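You operate a simulated robot arm through the tools that you are given. There is no shell and no other tool.

You are at the controls of a simulated robot arm. One attempt, no reset.

JOB
Ready machine eight: cover off, oil feed to drip, speed 1, then switch on.
Fine: the well cover goes on the bench mat before the rocker goes on; the display ends on READY.

Only the result counts: the job must be done as asked and must still hold three seconds after the hand-in. Knocking over, shifting, dropping, spilling or breaking anything else fails it. A push-on lid holds only when it is set on centred and level and pressed home; a screw cap is set on level and turned clockwise until tight.

ROBOT AND FRAMES
A 7-joint arm with a two-finger parallel gripper, fixed in place. Base frame: the origin is on the floor under the middle of its stand, x ahead of it, y to its left, z up; the work surface is at about z = 780. Units: mm, rad, N and s.
With the tool pointing down near the work surface it reaches from about 200 to 740 mm from the base axis. Its first joint turns from -2.897 to 2.897 rad. Payload 1.57 kg.
Tool frame: the origin (TCP) lies between the finger pads and is the grasp point; the fingertips stand 30 mm ahead of it; z points along the fingers, y is the line along which they close. Largest opening 110 mm; finger width 24, thickness 12; the body of the gripper, 48 by 112 mm, starts 78 mm behind the TCP.
Orientation is that of the tool frame in the base frame, as a unit quaternion [w, x, y, z]. With the fingers straight down and closing along the base's y, the tool's x points along the base's -x, its y along +y and its z along -z.

CONTROLS
- The arm moves only by the tool move_arm. Its argument "moves" is a list of rows, each a list of 7 numbers: the turn, a rotation vector about the base's x, y, z in units of 5 degrees (1.0 is 5 degrees), then the shift along the base's x, y, z in units of 50 mm (1.0 is 50 mm), then the opening, from 0 (shut) to 1 (fully open). In form: [[ax, ay, az, x, y, z, claw], ...]. A call has 1 to 20 rows; each row shifts and turns the commanded pose from where the row before left it. A call with a number of a shift or a turn outside -1 to 1 is refused whole. A row lasts 0.2 s, in which the tool goes at most 50 mm and 0.15 rad; a call with a longer step from one row to the next is refused whole, and so is a gripper value outside its range. Where a pose cannot be reached the arm comes as near as it can. A force on the tool above 40 N (or 10 N above the force at the start of the call, whichever is more), or a blocked arm, ends the call early, and 0.2 s more pass. Each finger travels about 45 mm/s and halts on what it meets, pressing with about 28 N; the grip force reading is that of the motor and also rises with nothing between the fingers. The clock runs only during rows and for 0.2 s after the last one: add rows that do not move to give the fingers time. The reply holds the time, the measured pose of the TCP, the force on the tool along the base axes, the opening and the grip force, in the units named above and with some noise, with the torque about the TCP (base axes, N m) and any sound that the robot's microphone picked up.
- Cameras (640 x 400 px; columns grow to the right, rows downward): "scene" is fixed at [50.2, -651.1, 1566.5]; the picture's right is [0.57, -0.82, 0.00], its down [-0.72, -0.50, -0.48] and it looks along [0.40, 0.27, -0.88] (base axes); focal length 214 px, centre (320, 200). "wrist" rides on the gripper at [70, 16, -141] in the tool frame; the picture's right is [-0.23, 0.97, 0.00], its down [-0.85, -0.20, -0.48] and it looks along [-0.47, -0.11, 0.88] (tool axes); focal length 222 px, centre (320, 200). There is no depth. A picture from a camera that has moved, and an enlarged one, comes with that camera's place and axes in the base frame and with its lens.
- snapshot(camera): a new picture of that camera. It takes no simulated time.
- raise_lower(by): slides the trunk up (or, below 0, down) by that many mm; the arm rides with it, the base frame stays. It gives what a move gives, with no picture.
- close_up(camera, box): a new picture of the part [left, top, right, bottom] of that camera's present view, enlarged. It takes no simulated time.
- sign_off(): hands the job in; it is judged then, once.

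Places have to be worked out from the pictures, the camera data and where the tool is seen. Open the gripper and draw the arm clear of the work before you hand the job in, unless the task says otherwise.

The tools are called as a command line: name --pt "numbers of a row" for each row, then --argument value for the rest, lists and objects as JSON in quotes. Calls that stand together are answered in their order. move_arm: Moves the arm, as the interface text tells. Its arguments: {"type":"object","properties":{"moves":{"type":"array","items":{"type":"array","items":{"type":"number"}}}},"required":["moves"]} The other tools are called the same way: raise_lower (by) moves the trunk up or down; snapshot (camera) takes a picture; close_up (camera, box) takes an enlarged picture of a part of a camera's view; sign_off () hands the job in.

At the start:

```text
time: 0.0
tcp_pos: [356.2, -344.4, 1260.1]
orientation: [-0.001, 0.0, 1.0, 0.0]
contact_force: [-0.4, -0.7, -0.3]
ft_torque: [-0.03, 0.03, 0.0]
grip_width: 110.0
gripper_force: 0.1
trunk travel left (down, up): [-525.0, 65.0]
```

scene: 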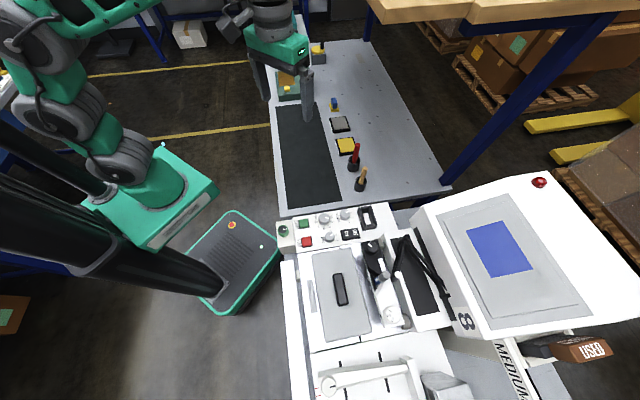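
wrist: 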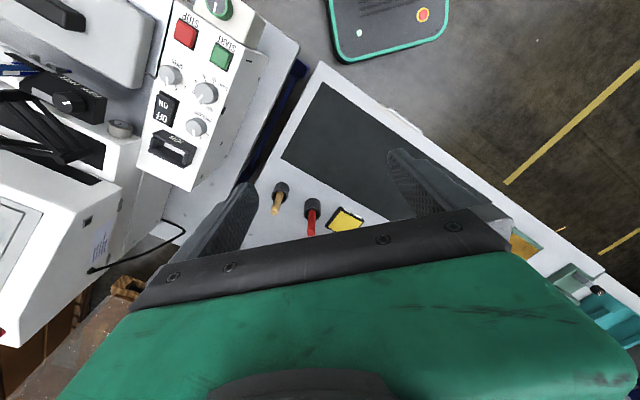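

I begin by looking at the machine in more detail with enlarged views from the scene and wrist cameras.

close_up --camera "scene" --box '[260, 180, 480, 318]'

close_up --camera "scene" --box '[260, 260, 480, 400]'

close_up --camera "wrist" --box '[0, 0, 320, 200]'

close_up --camera "scene" --box '[240, 30, 480, 210]'

```text
2.90 times, centred on (370, 249) of scene
camera zoom: at [50.2, -651.1, 1566.5], right [0.57, -0.82, 0.0], down [-0.72, -0.5, -0.48], along [0.4, 0.27, -0.88], focal length 622 px, centre (175, 58)
```

zoom: 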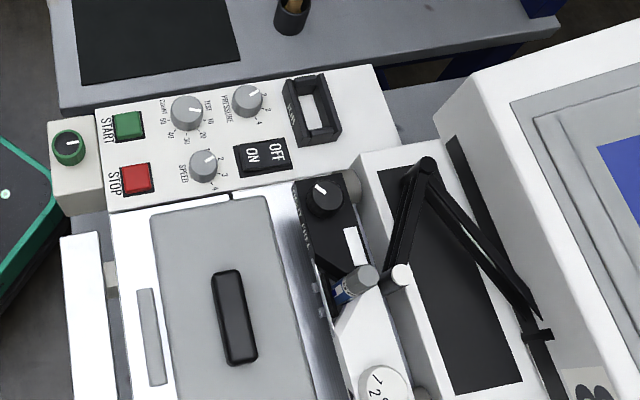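

```text
2.86 times, centred on (370, 330) of scene
camera zoom: at [50.2, -651.1, 1566.5], right [0.57, -0.82, 0.0], down [-0.72, -0.5, -0.48], along [0.4, 0.27, -0.88], focal length 613 px, centre (177, -171)
```

zoom: 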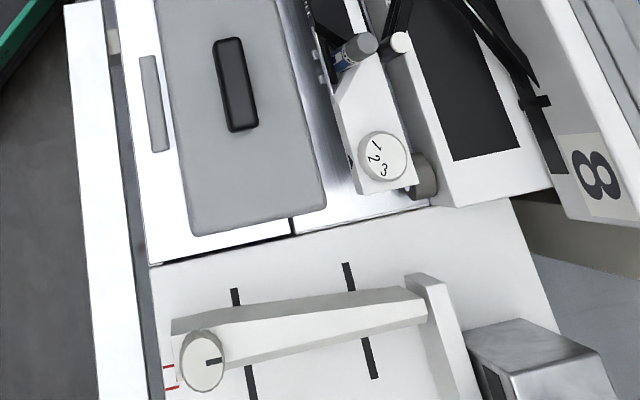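

```text
2.00 times, centred on (160, 100) of wrist
camera zoom: at [287.5, -327.1, 1401.0], right [0.23, 0.97, 0.0], down [0.85, -0.2, 0.48], along [0.47, -0.11, -0.88], focal length 444 px, centre (640, 400)
```

zoom: 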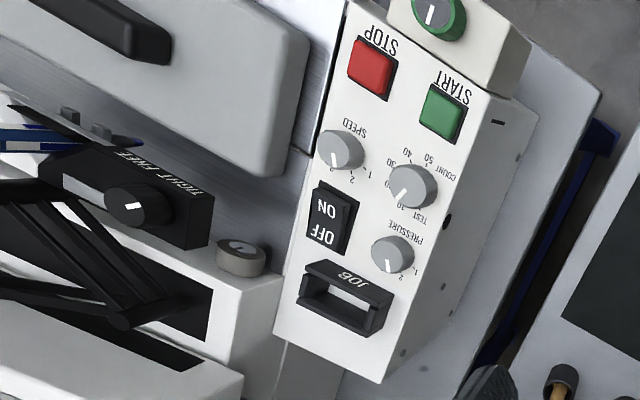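

```text
2.22 times, centred on (360, 120) of scene
camera zoom: at [50.2, -651.1, 1566.5], right [0.57, -0.82, 0.0], down [-0.72, -0.5, -0.48], along [0.4, 0.27, -0.88], focal length 477 px, centre (231, 378)
```

zoom: 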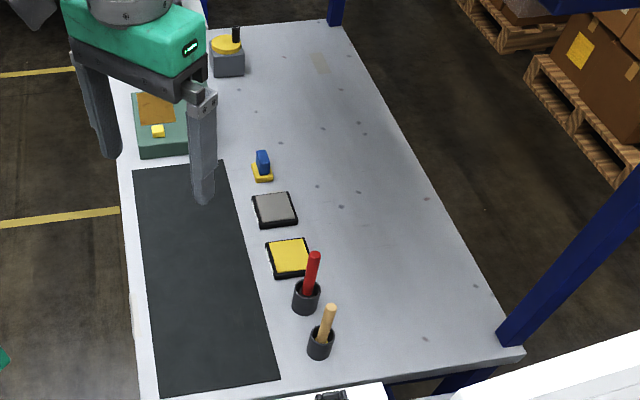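

The panel shows SPEED, COUNT, PRESSURE knobs, an ON/OFF rocker, and a green-ringed knob on the side. I look closer at each to read the markings.

close_up --camera "scene" --box '[272, 200, 352, 250]'

close_up --camera "scene" --box '[340, 230, 420, 280]'

close_up --camera "scene" --box '[360, 270, 440, 320]'

close_up --camera "scene" --box '[300, 350, 380, 400]'

close_up --camera "scene" --box '[420, 180, 620, 305]'

close_up --camera "wrist" --box '[140, 0, 268, 80]'

close_up --camera "wrist" --box '[0, 40, 160, 140]'

close_up --camera "wrist" --box '[130, 60, 258, 140]'

```text
8.00 times, centred on (312, 225) of scene
camera zoom: at [50.2, -651.1, 1566.5], right [0.57, -0.82, 0.0], down [-0.72, -0.5, -0.48], along [0.4, 0.27, -0.88], focal length 1716 px, centre (384, 0)
```

zoom: 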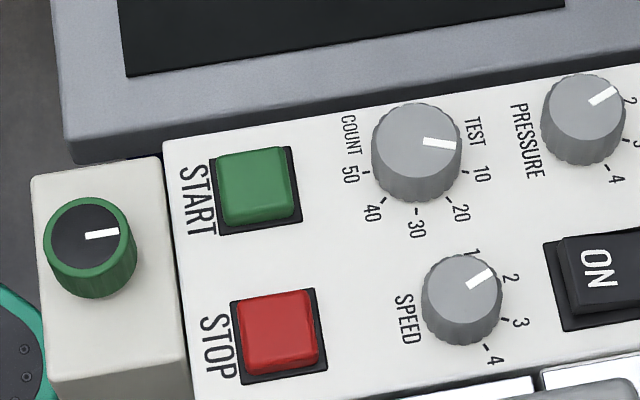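

```text
8.00 times, centred on (380, 255) of scene
camera zoom: at [50.2, -651.1, 1566.5], right [0.57, -0.82, 0.0], down [-0.72, -0.5, -0.48], along [0.4, 0.27, -0.88], focal length 1716 px, centre (-160, -240)
```

zoom: 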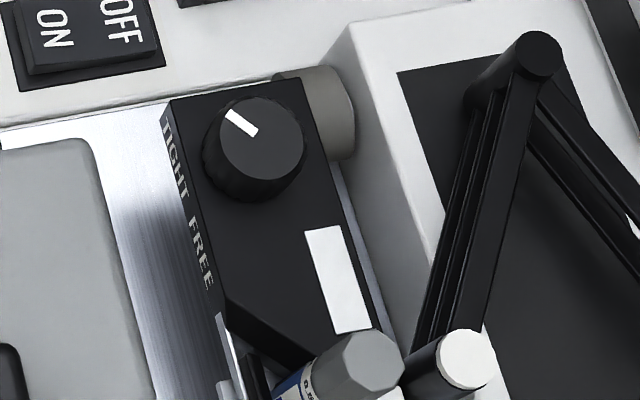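

```text
8.00 times, centred on (400, 295) of scene
camera zoom: at [50.2, -651.1, 1566.5], right [0.57, -0.82, 0.0], down [-0.72, -0.5, -0.48], along [0.4, 0.27, -0.88], focal length 1716 px, centre (-320, -560)
```

zoom: 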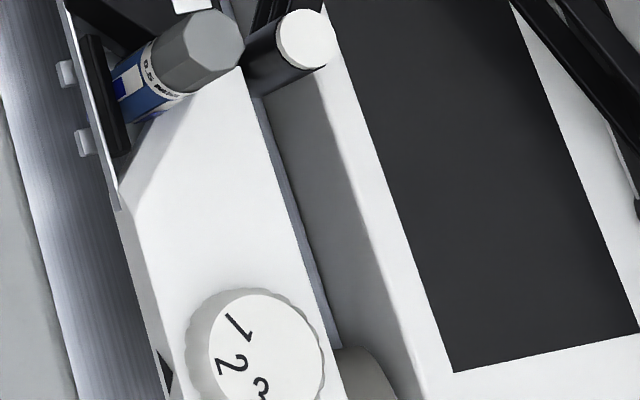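

```text
8.00 times, centred on (340, 375) of scene
camera zoom: at [50.2, -651.1, 1566.5], right [0.57, -0.82, 0.0], down [-0.72, -0.5, -0.48], along [0.4, 0.27, -0.88], focal length 1716 px, centre (160, -1200)
```

zoom: 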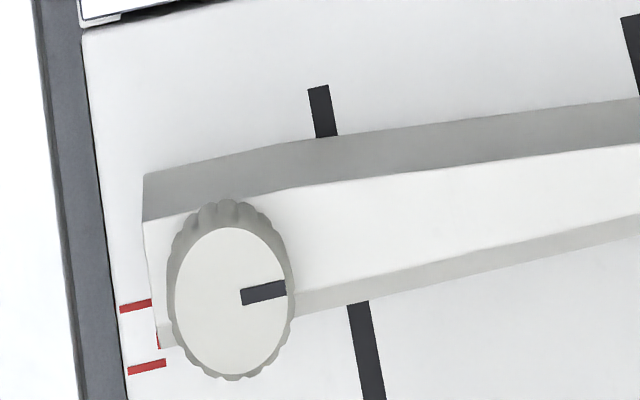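

```text
3.20 times, centred on (520, 242) of scene
camera zoom: at [50.2, -651.1, 1566.5], right [0.57, -0.82, 0.0], down [-0.72, -0.5, -0.48], along [0.4, 0.27, -0.88], focal length 686 px, centre (-320, 64)
```

zoom: 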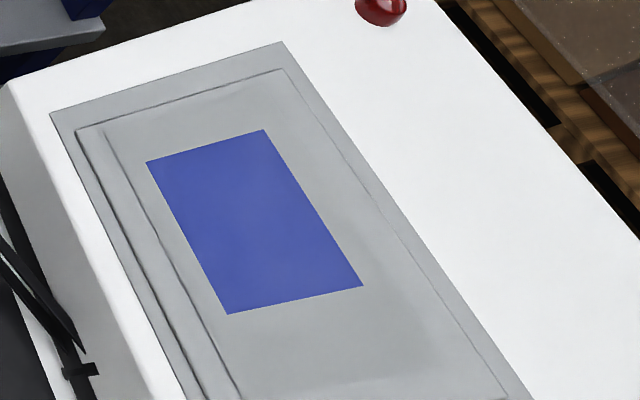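

```text
5.00 times, centred on (204, 40) of wrist
camera zoom: at [287.5, -327.1, 1401.0], right [0.23, 0.97, 0.0], down [0.85, -0.2, 0.48], along [0.47, -0.11, -0.88], focal length 1111 px, centre (900, 1000)
```

zoom: 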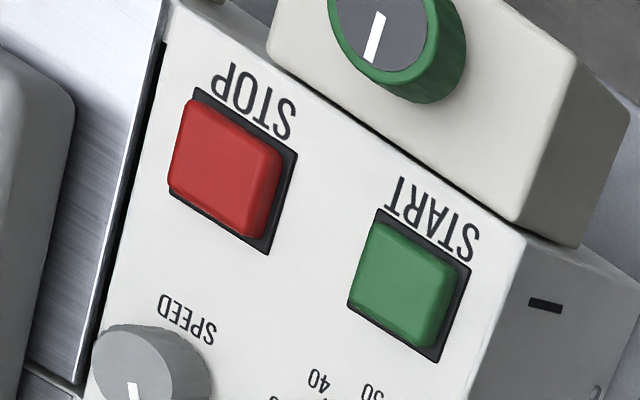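

```text
4.00 times, centred on (80, 90) of wrist
camera zoom: at [287.5, -327.1, 1401.0], right [0.23, 0.97, 0.0], down [0.85, -0.2, 0.48], along [0.47, -0.11, -0.88], focal length 888 px, centre (1280, 640)
```

zoom: 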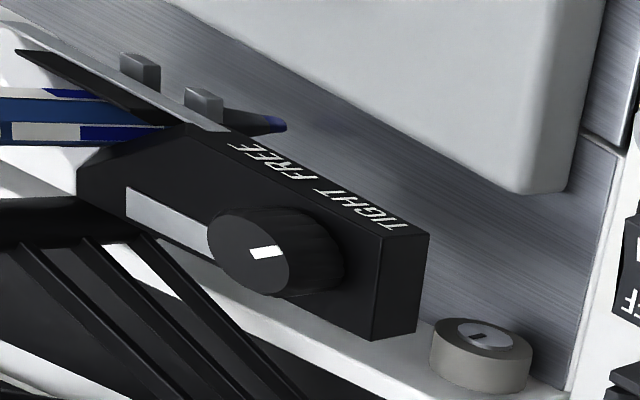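

```text
5.00 times, centred on (194, 100) of wrist
camera zoom: at [287.5, -327.1, 1401.0], right [0.23, 0.97, 0.0], down [0.85, -0.2, 0.48], along [0.47, -0.11, -0.88], focal length 1111 px, centre (950, 700)
```

zoom: 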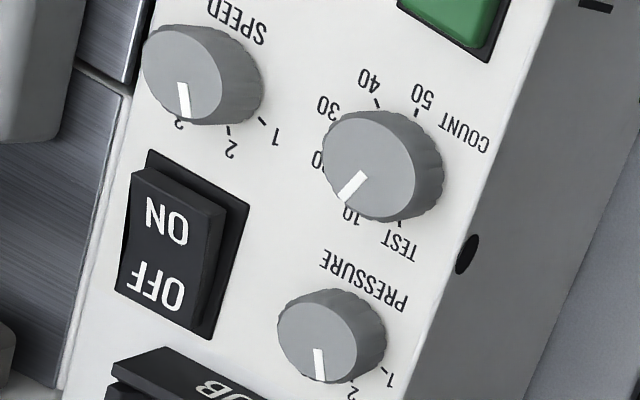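

Triangulating from both cameras puts the panel and the green-ringed knob near z≈1000, around (170..230, -450..-570). I move the gripper high over the panel to read the markings with the wrist camera.

move_arm --pt "0 0 0 -0.62 -0.62 0 1" --pt "0 0 0 -0.62 -0.62 0 1" --pt "0 0 0 -0.62 -0.62 0 1" --pt "0 0 0 -0.62 -0.62 0 1" --pt "0 0 0 -0.62 -0.62 0 1"

snapshot --camera "wrist"

snapshot --camera "scene"

```text
time: 1.2
tcp_pos: [201.7, -500.8, 1259.5]
orientation: [0.001, 0.0, 1.0, 0.001]
contact_force: [0.3, -0.3, 0.9]
ft_torque: [0.0, 0.0, 0.01]
grip_width: 110.0
gripper_force: 0.0
trunk travel left (down, up): [-525.0, 65.0]
```

```text
taken
camera wrist: at [131.8, -484.1, 1401.1], right [0.23, 0.97, 0.0], down [0.85, -0.2, 0.48], along [0.47, -0.11, -0.88], focal length 222 px, centre (320, 200)
```

wrist: 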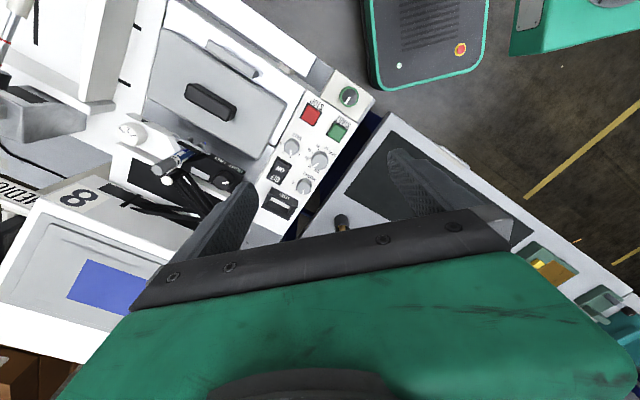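

```text
taken
```

scene: 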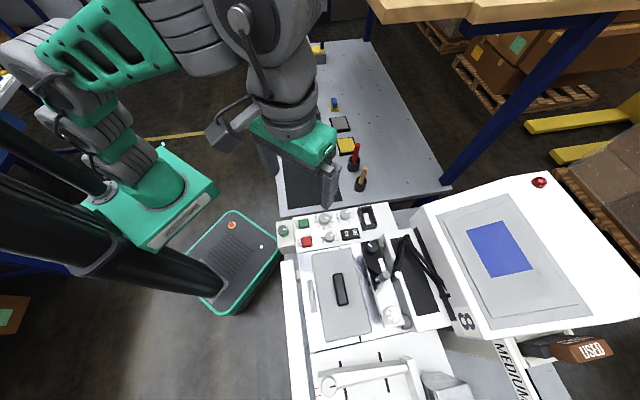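

The gripper is now above the panel area, so I enlarge the wrist view around the cover, panel and the rest of the machine.

close_up --camera "wrist" --box '[100, 0, 260, 100]'

close_up --camera "wrist" --box '[100, 110, 260, 210]'

close_up --camera "wrist" --box '[250, 70, 380, 151]'

close_up --camera "wrist" --box '[0, 0, 160, 100]'

close_up --camera "wrist" --box '[0, 100, 160, 200]'

close_up --camera "wrist" --box '[0, 200, 160, 300]'

```text
4.00 times, centred on (180, 50) of wrist
camera zoom: at [131.8, -484.1, 1401.1], right [0.23, 0.97, 0.0], down [0.85, -0.2, 0.48], along [0.47, -0.11, -0.88], focal length 888 px, centre (880, 800)
```

zoom: 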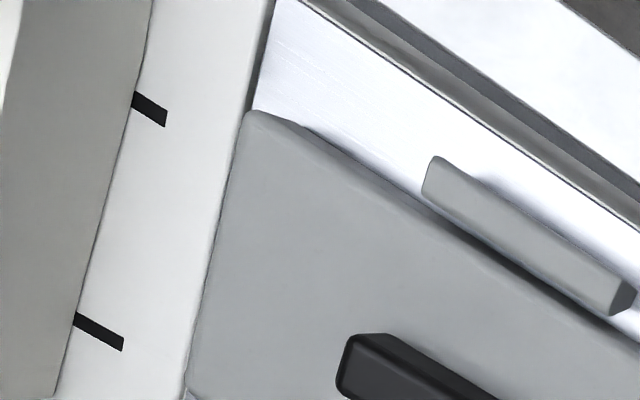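

```text
4.00 times, centred on (180, 160) of wrist
camera zoom: at [131.8, -484.1, 1401.1], right [0.23, 0.97, 0.0], down [0.85, -0.2, 0.48], along [0.47, -0.11, -0.88], focal length 888 px, centre (880, 360)
```

zoom: 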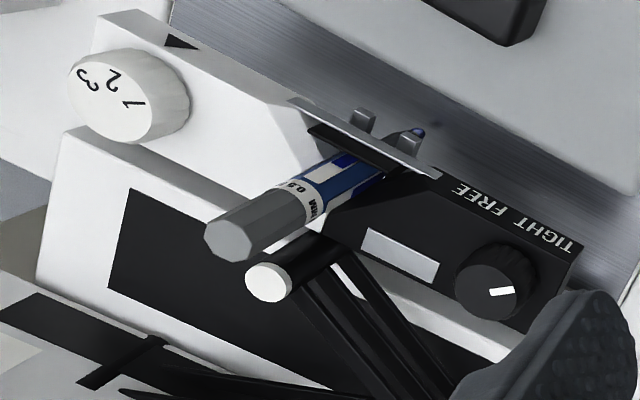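

```text
4.92 times, centred on (315, 110) of wrist
camera zoom: at [131.8, -484.1, 1401.1], right [0.23, 0.97, 0.0], down [0.85, -0.2, 0.48], along [0.47, -0.11, -0.88], focal length 1094 px, centre (345, 641)
```

zoom: 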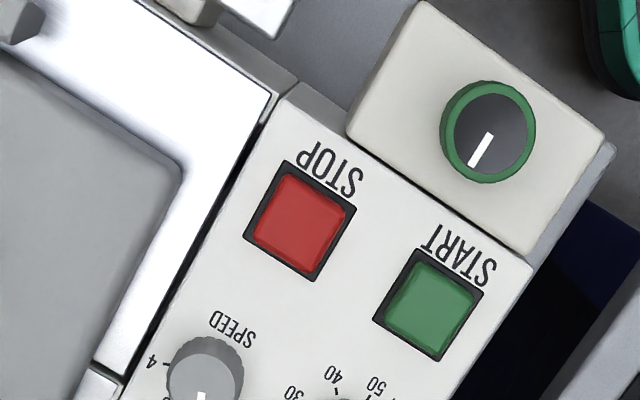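

```text
4.00 times, centred on (80, 50) of wrist
camera zoom: at [131.8, -484.1, 1401.1], right [0.23, 0.97, 0.0], down [0.85, -0.2, 0.48], along [0.47, -0.11, -0.88], focal length 888 px, centre (1280, 800)
```

zoom: 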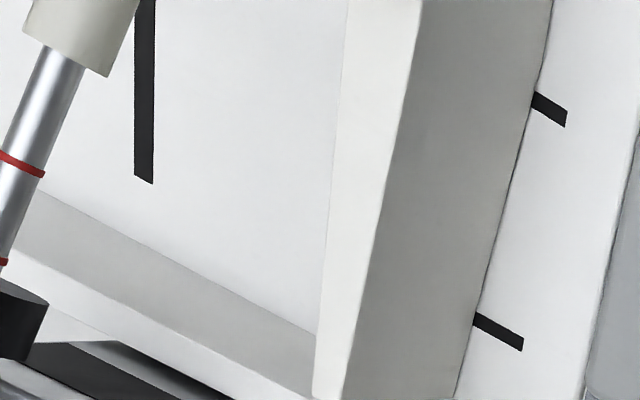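

```text
4.00 times, centred on (80, 150) of wrist
camera zoom: at [131.8, -484.1, 1401.1], right [0.23, 0.97, 0.0], down [0.85, -0.2, 0.48], along [0.47, -0.11, -0.88], focal length 888 px, centre (1280, 400)
```

zoom: 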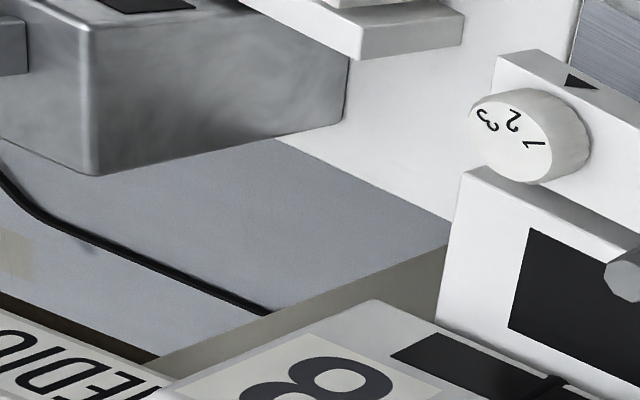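

```text
4.00 times, centred on (80, 250) of wrist
camera zoom: at [131.8, -484.1, 1401.1], right [0.23, 0.97, 0.0], down [0.85, -0.2, 0.48], along [0.47, -0.11, -0.88], focal length 888 px, centre (1280, 0)
```

zoom: 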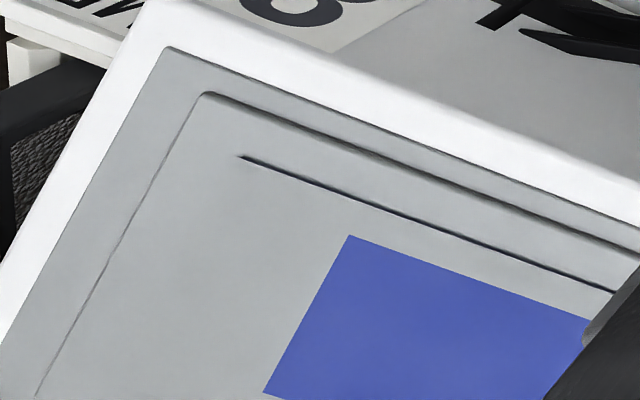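

The green-ringed knob's box shows no readable label from here, and the pointer markings of other dials need a nearer view. I descend above the green-ringed knob to z≈1130 to look closely.

move_arm --pt "0 0 0 -0.3 0.2 -0.65 1" --pt "0 0 0 -0.3 0.2 -0.65 1" --pt "0 0 0 -0.3 0.2 -0.65 1" --pt "0 0 0 -0.3 0.2 -0.65 1"

snapshot --camera "wrist"

close_up --camera "wrist" --box '[200, 60, 440, 210]'

```text
time: 2.2
tcp_pos: [140.4, -458.6, 1129.5]
orientation: [0.0, 0.0, 1.0, -0.001]
contact_force: [-0.2, 0.1, -1.1]
ft_torque: [0.0, 0.0, 0.0]
grip_width: 110.4
gripper_force: 0.1
trunk travel left (down, up): [-525.0, 65.0]
```

```text
taken
camera wrist: at [71.7, -441.1, 1271.1], right [0.23, 0.97, 0.0], down [0.85, -0.2, 0.48], along [0.47, -0.11, -0.88], focal length 222 px, centre (320, 200)
```

wrist: 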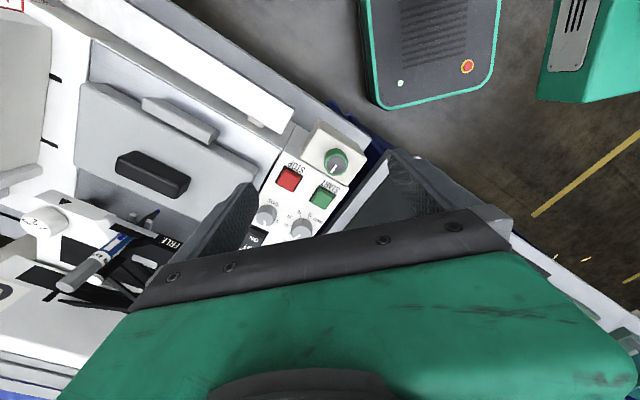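

```text
2.67 times, centred on (320, 135) of wrist
camera zoom: at [71.7, -441.1, 1271.1], right [0.23, 0.97, 0.0], down [0.85, -0.2, 0.48], along [0.47, -0.11, -0.88], focal length 592 px, centre (320, 373)
```

zoom: 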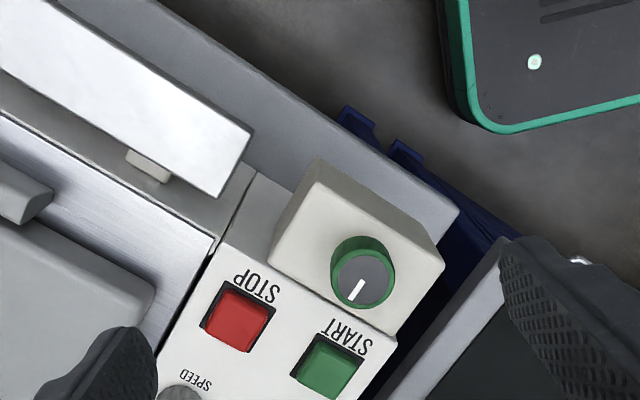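

The green-ringed knob has no label on top of its box; I need to see the box's outer side faces and other parts. I yaw and tilt the gripper so that the wrist camera looks at the box from the robot's side.

move_arm --pt "0 0 -1 -0.067 0.2 -0.09 1" --pt "0 0 -1 -0.067 0.2 -0.09 1" --pt "0 0 -1 -0.067 0.2 -0.09 1" --pt "0 0 -1 -0.067 0.2 -0.09 1" --pt "0 0 -1 -0.067 0.2 -0.09 1" --pt "0 0 -1 -0.067 0.2 -0.09 1" --pt "0 0 -1 -0.067 0.2 -0.09 1" --pt "0 0 -1 -0.067 0.2 -0.09 1" --pt "0 0 -1 -0.067 0.2 -0.09 1" --pt "0.848 0.523 0 0 0 0 1" --pt "0.848 0.523 0 0 0 0 1" --pt "0.848 0.523 0 0 0 0 1" --pt "0.848 0.523 0 0 0 0 1" --pt "0.848 0.523 0 0 0 0 1"

snapshot --camera "wrist"

close_up --camera "wrist" --box '[200, 60, 440, 210]'

```text
time: 5.2
tcp_pos: [109.7, -362.8, 1075.5]
orientation: [-0.173, 0.374, 0.902, 0.125]
contact_force: [-0.3, -0.1, 0.0]
ft_torque: [-0.01, -0.03, -0.05]
grip_width: 110.1
gripper_force: 0.1
out of reach, approached as far as the arm can: row 14
trunk travel left (down, up): [-525.0, 65.0]
```

```text
taken
camera wrist: at [106.5, -356.8, 1234.0], right [0.85, 0.53, 0.0], down [0.53, -0.85, 0.07], along [0.04, -0.06, -1.0], focal length 222 px, centre (320, 200)
```

wrist: 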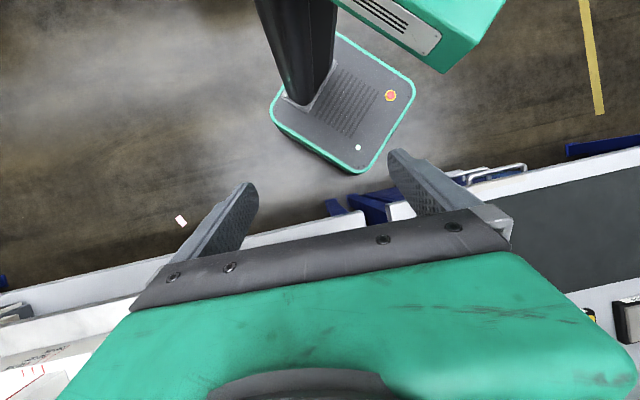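

```text
2.67 times, centred on (320, 135) of wrist
camera zoom: at [106.5, -356.8, 1234.0], right [0.85, 0.53, 0.0], down [0.53, -0.85, 0.07], along [0.04, -0.06, -1.0], focal length 592 px, centre (320, 373)
```

zoom: 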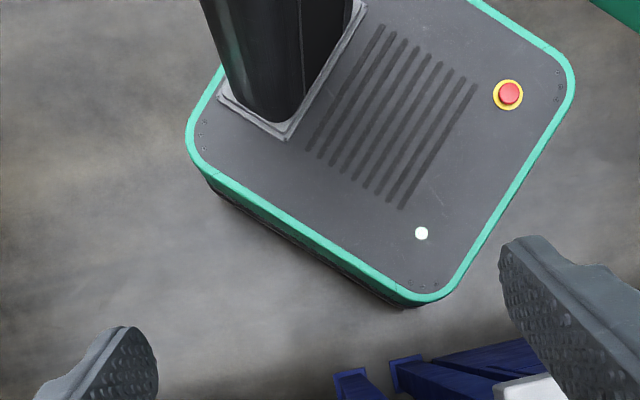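

I tilted the wrong way (image-down is world-up for this camera). I tilt back by 50° so the camera looks outward at the panel's near end.

move_arm --pt "-0.848 -0.523 0 0 0 0.1 1" --pt "-0.848 -0.523 0 0 0 0.1 1" --pt "-0.848 -0.523 0 0 0 0.1 1" --pt "-0.848 -0.523 0 0 0 0 1" --pt "-0.848 -0.523 0 0 0 0 1" --pt "-0.848 -0.523 0 0 0 0 1" --pt "-0.848 -0.523 0 0 0 0 1" --pt "-0.848 -0.523 0 0 0 0 1" --pt "-0.848 -0.523 0 0 0 0 1" --pt "-0.848 -0.523 0 0 0 0 1"

snapshot --camera "wrist"

close_up --camera "wrist" --box '[200, 60, 440, 210]'

```text
time: 7.4
tcp_pos: [106.0, -363.4, 1087.9]
orientation: [0.176, 0.373, 0.902, -0.126]
contact_force: [0.1, 0.2, 0.6]
ft_torque: [0.02, 0.0, 0.02]
grip_width: 110.0
gripper_force: 0.0
out of reach, approached as far as the arm can: row 1
trunk travel left (down, up): [-525.0, 65.0]
```

```text
taken
camera wrist: at [39.8, -257.3, 1187.7], right [0.85, 0.53, 0.0], down [0.31, -0.5, 0.81], along [0.42, -0.68, -0.59], focal length 222 px, centre (320, 200)
```

wrist: 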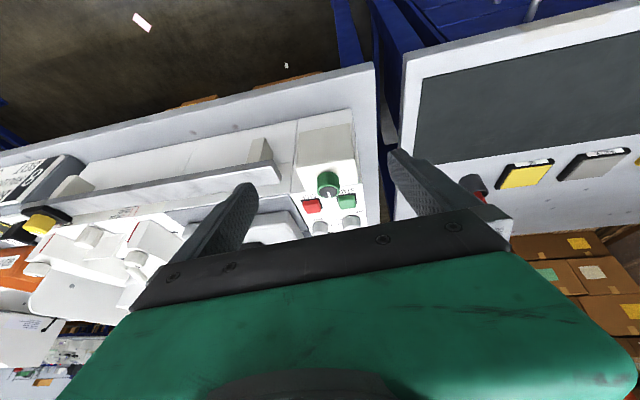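

```text
2.67 times, centred on (320, 135) of wrist
camera zoom: at [39.8, -257.3, 1187.7], right [0.85, 0.53, 0.0], down [0.31, -0.5, 0.81], along [0.42, -0.68, -0.59], focal length 592 px, centre (320, 373)
```

zoom: 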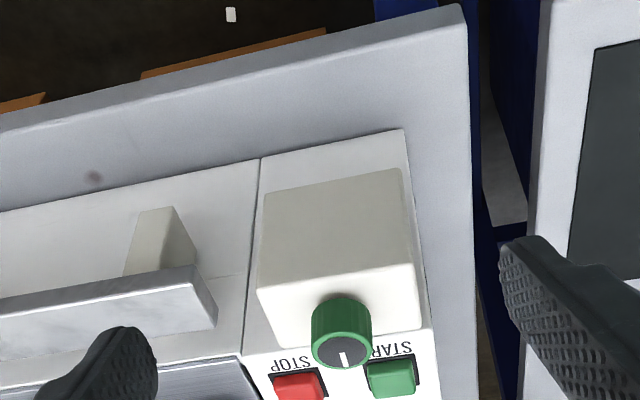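

No label on the knob's box from this side either. At the image's left there are other items (labels with "8", orange and yellow parts), so I enlarge those.

close_up --camera "wrist" --box '[0, 130, 160, 230]'

close_up --camera "wrist" --box '[0, 220, 160, 320]'

close_up --camera "wrist" --box '[400, 120, 640, 270]'

close_up --camera "scene" --box '[440, 290, 640, 400]'

snapshot --camera "scene"

```text
4.00 times, centred on (80, 180) of wrist
camera zoom: at [39.8, -257.3, 1187.7], right [0.85, 0.53, 0.0], down [0.31, -0.5, 0.81], along [0.42, -0.68, -0.59], focal length 888 px, centre (1280, 280)
```

zoom: 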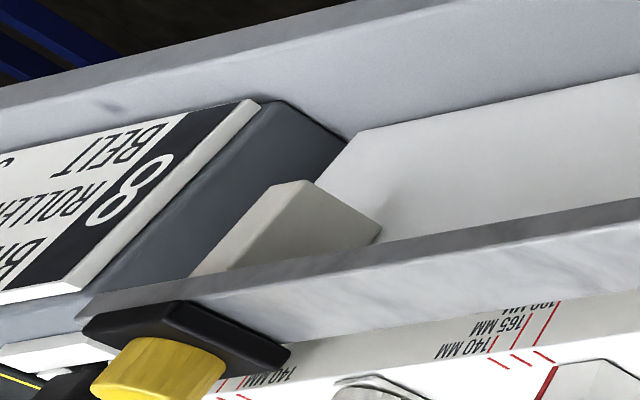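

```text
4.00 times, centred on (80, 270) of wrist
camera zoom: at [39.8, -257.3, 1187.7], right [0.85, 0.53, 0.0], down [0.31, -0.5, 0.81], along [0.42, -0.68, -0.59], focal length 888 px, centre (1280, -80)
```

zoom: 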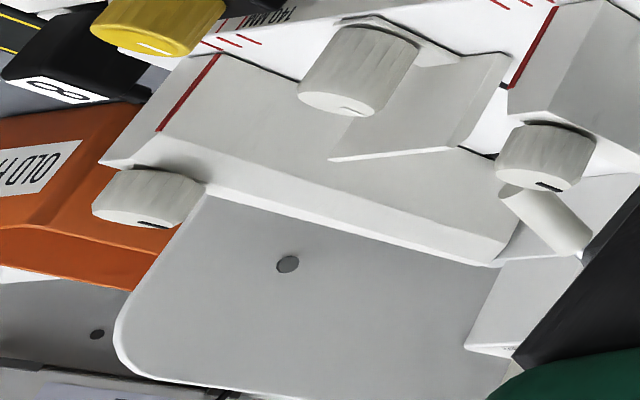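

```text
2.67 times, centred on (520, 195) of wrist
camera zoom: at [39.8, -257.3, 1187.7], right [0.85, 0.53, 0.0], down [0.31, -0.5, 0.81], along [0.42, -0.68, -0.59], focal length 592 px, centre (-213, 213)
```

zoom: 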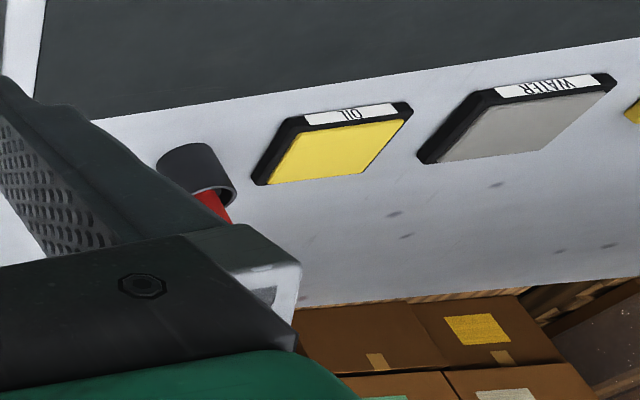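

```text
3.20 times, centred on (540, 345) of scene
camera zoom: at [50.2, -651.1, 1566.5], right [0.57, -0.82, 0.0], down [-0.72, -0.5, -0.48], along [0.4, 0.27, -0.88], focal length 686 px, centre (-384, -264)
```

zoom: 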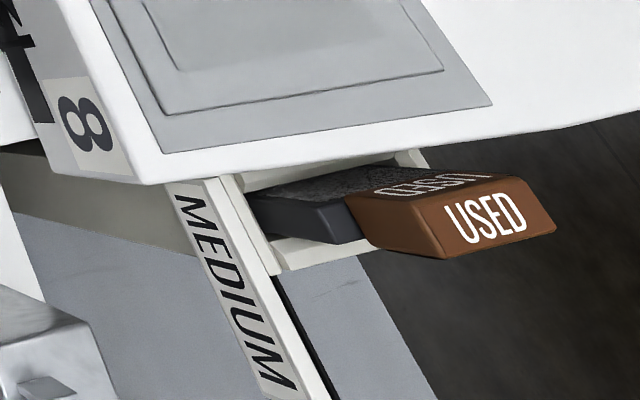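

```text
taken
```

scene: 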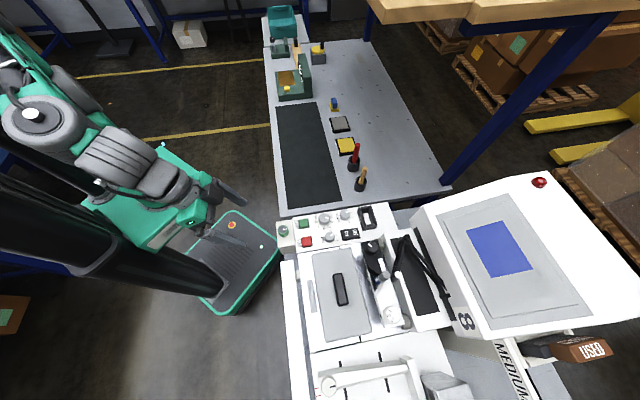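

The bench pads are marked OIL and WATER, and further along the machine are more units: a placard reading "8 BELT ROLLER…", a yellow knob on a black bracket, and scale marks in MM. I swing the camera over that way, higher, to see the whole far end.

move_arm --pt "0 0 -1 -0.47 -0.33 0.5 1" --pt "0 0 -1 -0.47 -0.33 0.5 1" --pt "0 0 -1 -0.47 -0.33 0.5 1" --pt "0 0 -1 -0.47 -0.33 0.5 1" --pt "0 0 -1 -0.47 -0.33 0.5 1" --pt "0 0 -1 -0.47 -0.33 0.5 1" --pt "0 0 -1 -0.47 -0.33 0.5 1"

snapshot --camera "wrist"

snapshot --camera "scene"

```text
time: 9.0
tcp_pos: [-59.1, -478.2, 1263.7]
orientation: [0.128, 0.629, 0.748, -0.172]
contact_force: [0.6, 0.1, -0.2]
ft_torque: [-0.02, -0.03, 0.04]
grip_width: 110.2
gripper_force: 0.1
trunk travel left (down, up): [-525.0, 65.0]
```

```text
taken
camera wrist: at [-52.2, -354.0, 1361.8], right [1.0, -0.06, 0.0], down [-0.03, -0.59, 0.8], along [-0.05, -0.8, -0.6], focal length 222 px, centre (320, 200)
```

wrist: 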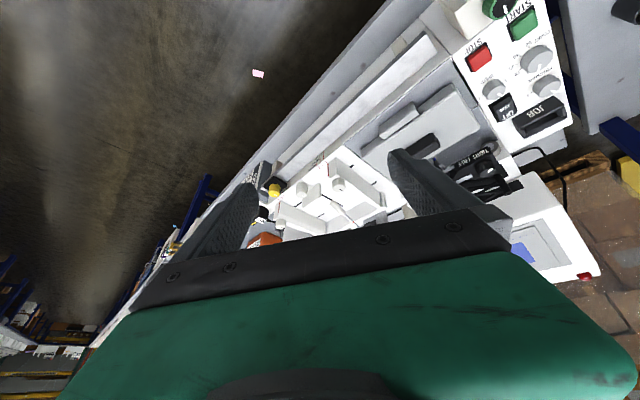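

```text
taken
```

scene: 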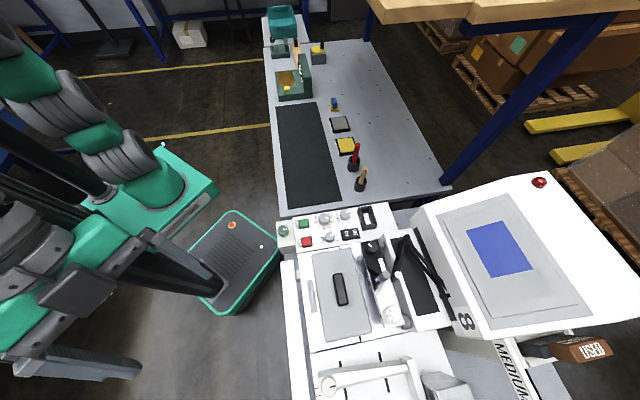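

Now the far end lies between the fingers in view; I enlarge it.

close_up --camera "wrist" --box '[240, 155, 400, 255]'

close_up --camera "wrist" --box '[240, 150, 320, 200]'

close_up --camera "wrist" --box '[440, 130, 600, 230]'

close_up --camera "wrist" --box '[440, 0, 600, 100]'

```text
4.00 times, centred on (320, 205) of wrist
camera zoom: at [-52.2, -354.0, 1361.8], right [1.0, -0.06, 0.0], down [-0.03, -0.59, 0.8], along [-0.05, -0.8, -0.6], focal length 888 px, centre (320, 180)
```

zoom: 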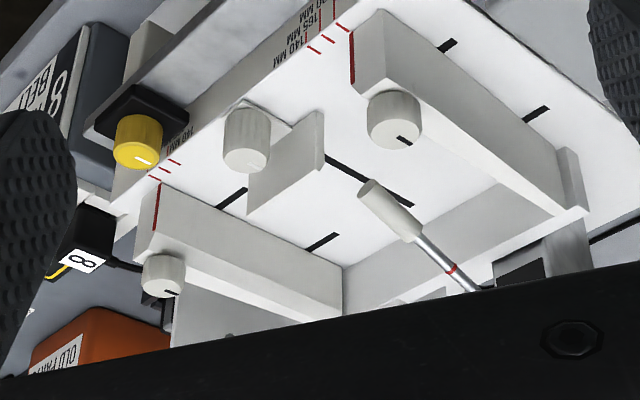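

```text
8.00 times, centred on (280, 175) of wrist
camera zoom: at [-52.2, -354.0, 1361.8], right [1.0, -0.06, 0.0], down [-0.03, -0.59, 0.8], along [-0.05, -0.8, -0.6], focal length 1777 px, centre (640, 400)
```

zoom: 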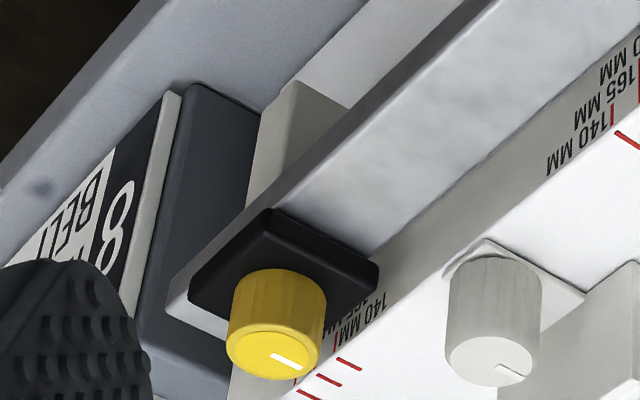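

```text
4.00 times, centred on (520, 180) of wrist
camera zoom: at [-52.2, -354.0, 1361.8], right [1.0, -0.06, 0.0], down [-0.03, -0.59, 0.8], along [-0.05, -0.8, -0.6], focal length 888 px, centre (-480, 280)
```

zoom: 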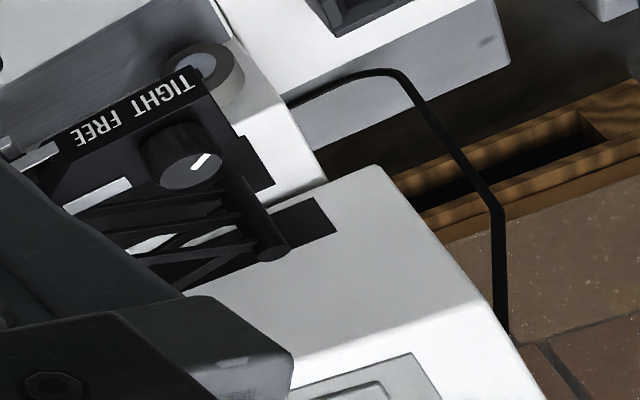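

```text
4.00 times, centred on (520, 50) of wrist
camera zoom: at [-52.2, -354.0, 1361.8], right [1.0, -0.06, 0.0], down [-0.03, -0.59, 0.8], along [-0.05, -0.8, -0.6], focal length 888 px, centre (-480, 800)
```

zoom: 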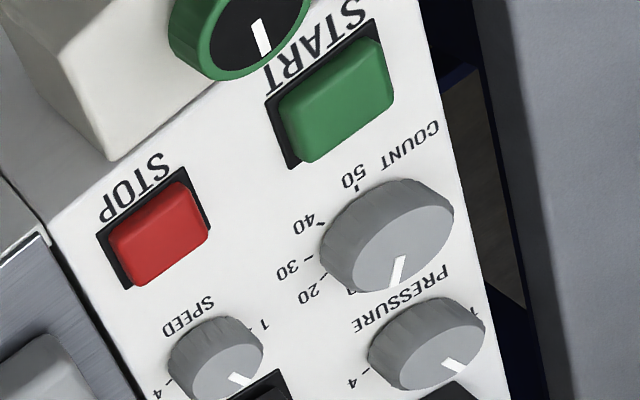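

The far end holds a yellow knob on a black plate near a placard "8 BELT ROLLER…". I move closer to that end to read everything around it.

move_arm --pt "0 0 0 -0.5 -0.41 -0.4 1" --pt "0 0 0 -0.5 -0.41 -0.4 1" --pt "0 0 0 -0.5 -0.41 -0.4 1" --pt "0 0 0 -0.5 -0.41 -0.4 1"

snapshot --camera "wrist"

close_up --camera "wrist" --box '[240, 100, 400, 200]'

close_up --camera "wrist" --box '[240, 160, 400, 260]'

```text
time: 10.0
tcp_pos: [-161.2, -563.1, 1181.6]
orientation: [0.129, 0.628, 0.748, -0.173]
contact_force: [0.8, -0.4, 0.2]
ft_torque: [0.01, 0.03, 0.02]
grip_width: 109.8
gripper_force: 0.1
trunk travel left (down, up): [-525.0, 65.0]
```

```text
taken
camera wrist: at [-153.9, -438.3, 1279.6], right [1.0, -0.05, 0.0], down [-0.03, -0.59, 0.8], along [-0.04, -0.8, -0.59], focal length 222 px, centre (320, 200)
```

wrist: 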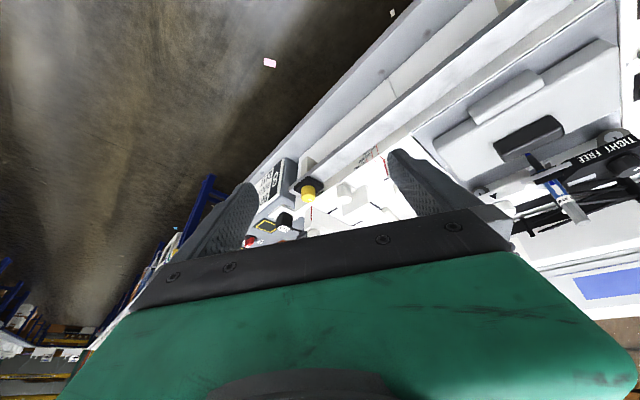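

```text
4.00 times, centred on (320, 150) of wrist
camera zoom: at [-153.9, -438.3, 1279.6], right [1.0, -0.05, 0.0], down [-0.03, -0.59, 0.8], along [-0.04, -0.8, -0.59], focal length 888 px, centre (320, 400)
```

zoom: 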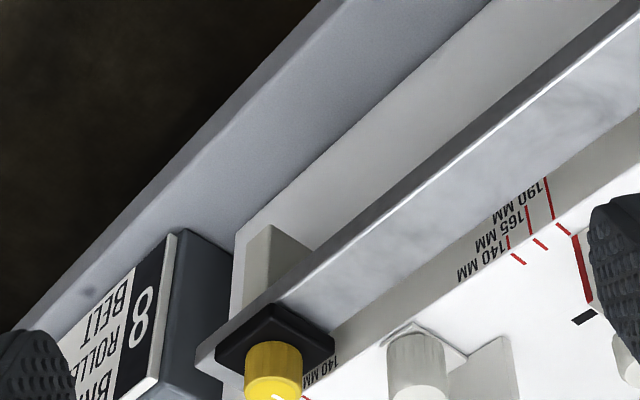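

```text
4.00 times, centred on (320, 210) of wrist
camera zoom: at [-153.9, -438.3, 1279.6], right [1.0, -0.05, 0.0], down [-0.03, -0.59, 0.8], along [-0.04, -0.8, -0.59], focal length 888 px, centre (320, 160)
```

zoom: 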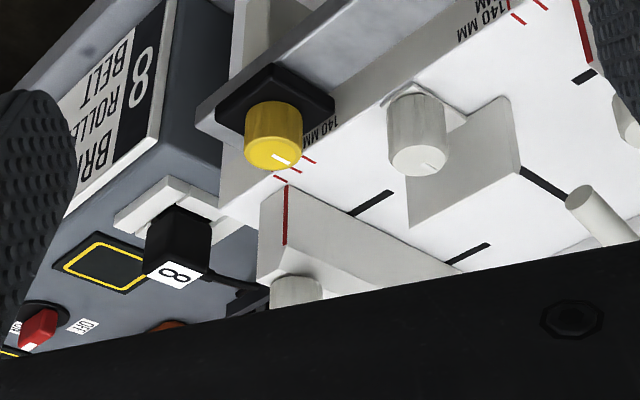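

There is a grey control box beyond with a red lever switch and labels. I move further along -x to see it unobstructed.

move_arm --pt "0 0 0 -0.9 0 0.2 1" --pt "0 0 0 -0.9 0 0.2 1" --pt "0 0 0 -0.9 0 0.2 1"

snapshot --camera "wrist"

close_up --camera "wrist" --box '[240, 80, 400, 180]'

close_up --camera "wrist" --box '[240, 150, 400, 250]'

```text
time: 10.8
tcp_pos: [-269.8, -554.8, 1206.4]
orientation: [0.128, 0.628, 0.747, -0.175]
contact_force: [0.3, -0.1, 0.1]
ft_torque: [-0.02, 0.06, -0.02]
grip_width: 110.0
gripper_force: 0.1
out of reach, approached as far as the arm can: row 3
trunk travel left (down, up): [-525.0, 65.0]
```

```text
taken
camera wrist: at [-262.3, -431.3, 1306.0], right [1.0, -0.06, 0.0], down [-0.03, -0.59, 0.81], along [-0.05, -0.8, -0.59], focal length 222 px, centre (320, 200)
```

wrist: 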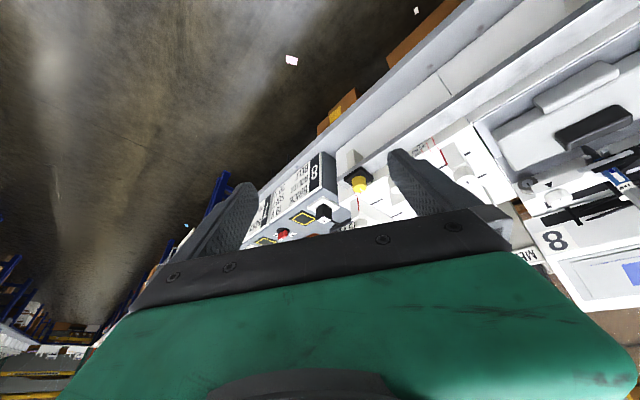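

```text
4.00 times, centred on (320, 130) of wrist
camera zoom: at [-262.3, -431.3, 1306.0], right [1.0, -0.06, 0.0], down [-0.03, -0.59, 0.81], along [-0.05, -0.8, -0.59], focal length 888 px, centre (320, 480)
```

zoom: 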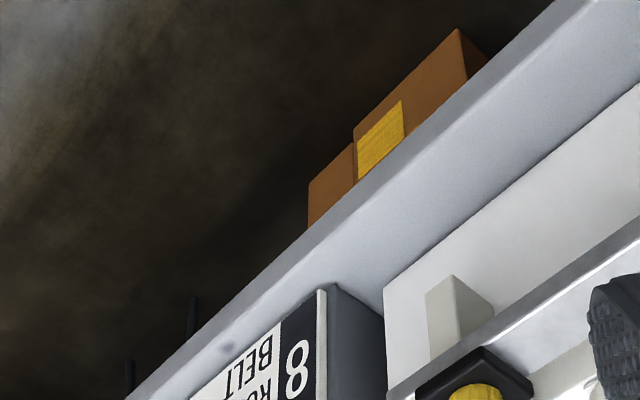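

```text
4.00 times, centred on (320, 200) of wrist
camera zoom: at [-262.3, -431.3, 1306.0], right [1.0, -0.06, 0.0], down [-0.03, -0.59, 0.81], along [-0.05, -0.8, -0.59], focal length 888 px, centre (320, 200)
```

zoom: 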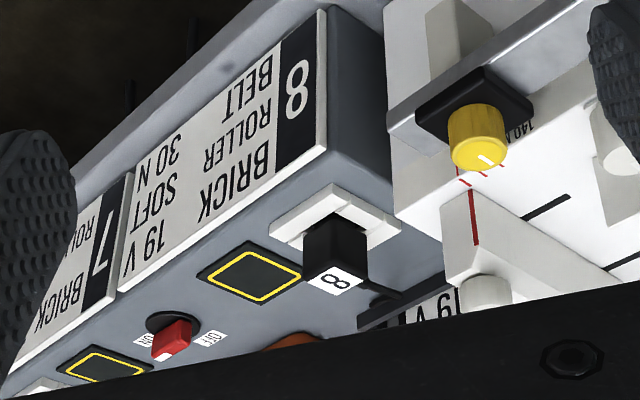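

That box is just the supply strip with station plates 7/8, not an oil control. I go back over the middle of the machine, levelling the tool, to inspect the TIGHT/FREE block, the 1-2-3 dial and the pens.

move_arm --pt "0.5 -0.03 0 0.8 -0.09 0.15 1" --pt "0.5 -0.03 0 0.8 -0.09 0.15 1" --pt "0.5 -0.03 0 0.8 -0.09 0.15 1" --pt "0.5 -0.03 0 0.8 -0.09 0.15 1" --pt "0.5 -0.03 0 0.8 -0.09 0.15 1" --pt "0.5 -0.03 0 0.8 -0.09 0.15 1" --pt "0.5 -0.03 0 0.8 -0.09 0.15 1" --pt "0.5 -0.03 0 0.8 -0.09 0.15 1" --pt "0.5 -0.03 0 0.8 -0.09 0.15 1" --pt "0.5 -0.03 0 0.8 -0.09 0.15 1"

snapshot --camera "wrist"

close_up --camera "wrist" --box '[240, 80, 440, 205]'

```text
time: 13.0
tcp_pos: [104.0, -561.6, 1254.0]
orientation: [0.0, 0.642, 0.767, 0.001]
contact_force: [-0.5, -0.5, -1.0]
ft_torque: [-0.04, 0.01, -0.02]
grip_width: 110.2
gripper_force: 0.1
out of reach, approached as far as the arm can: row 3, 4, 5, 6, 7
trunk travel left (down, up): [-525.0, 65.0]
```

```text
taken
camera wrist: at [106.5, -491.0, 1396.0], right [1.0, -0.05, 0.0], down [-0.05, -0.88, 0.48], along [-0.02, -0.48, -0.88], focal length 222 px, centre (320, 200)
```

wrist: 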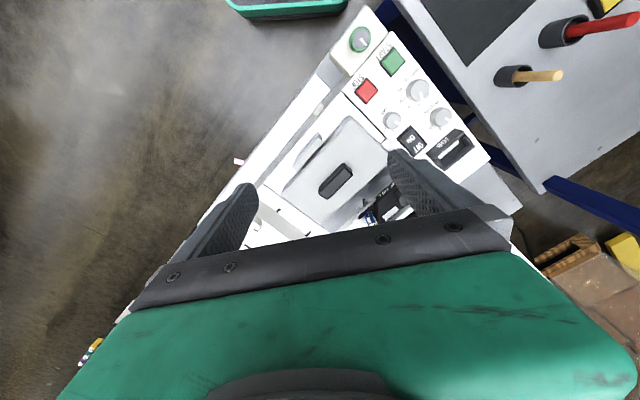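

```text
3.20 times, centred on (340, 142) of wrist
camera zoom: at [106.5, -491.0, 1396.0], right [1.0, -0.05, 0.0], down [-0.05, -0.88, 0.48], along [-0.02, -0.48, -0.88], focal length 711 px, centre (256, 384)
```

zoom: 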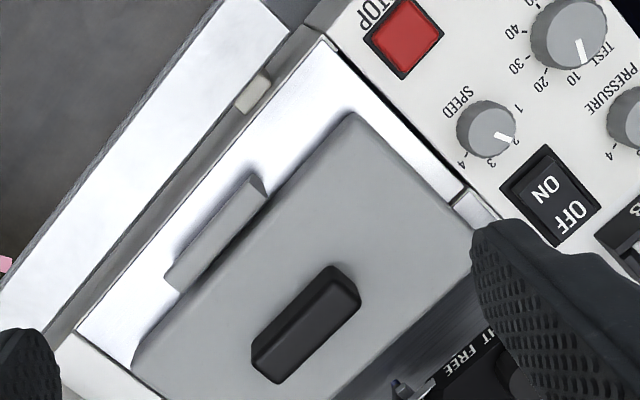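

The view shows the cover with its black handle, a gray bar beside it, and the panel. I tilt the camera outward from a bit further back to inspect the outer half (dial 1-2-3, TIGHT/FREE block, display).

move_arm --pt "-1 0.05 0 0.15 0.45 0.2 1" --pt "-1 0.05 0 0.15 0.45 0.2 1" --pt "-1 0.05 0 0.15 0.45 0.2 1" --pt "-1 0.05 0 0.15 0.45 0.2 1" --pt "-1 0.05 0 0.15 0.45 0.2 1" --pt "-1 0.05 0 0.15 0.45 0.2 1"

snapshot --camera "wrist"

close_up --camera "wrist" --box '[240, 120, 420, 232]'

```text
time: 14.4
tcp_pos: [149.4, -422.9, 1312.9]
orientation: [0.158, 0.62, 0.74, -0.206]
contact_force: [0.6, 0.8, -1.0]
ft_torque: [-0.02, 0.04, 0.03]
grip_width: 110.1
gripper_force: 0.1
trunk travel left (down, up): [-525.0, 65.0]
```

```text
taken
camera wrist: at [156.0, -289.7, 1400.1], right [1.0, -0.05, 0.0], down [-0.03, -0.52, 0.85], along [-0.04, -0.85, -0.52], focal length 222 px, centre (320, 200)
```

wrist: 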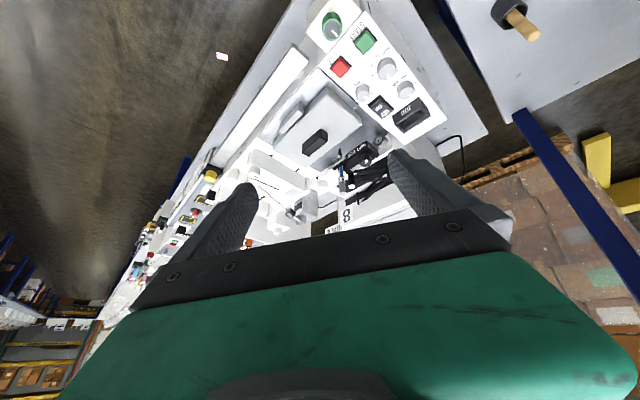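

```text
3.56 times, centred on (330, 176) of wrist
camera zoom: at [156.0, -289.7, 1400.1], right [1.0, -0.05, 0.0], down [-0.03, -0.52, 0.85], along [-0.04, -0.85, -0.52], focal length 790 px, centre (284, 285)
```

zoom: 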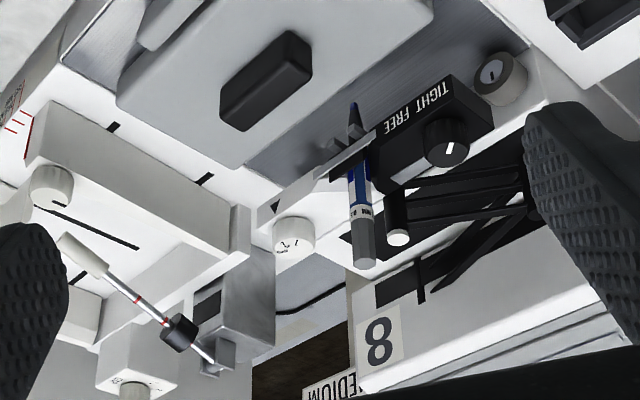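

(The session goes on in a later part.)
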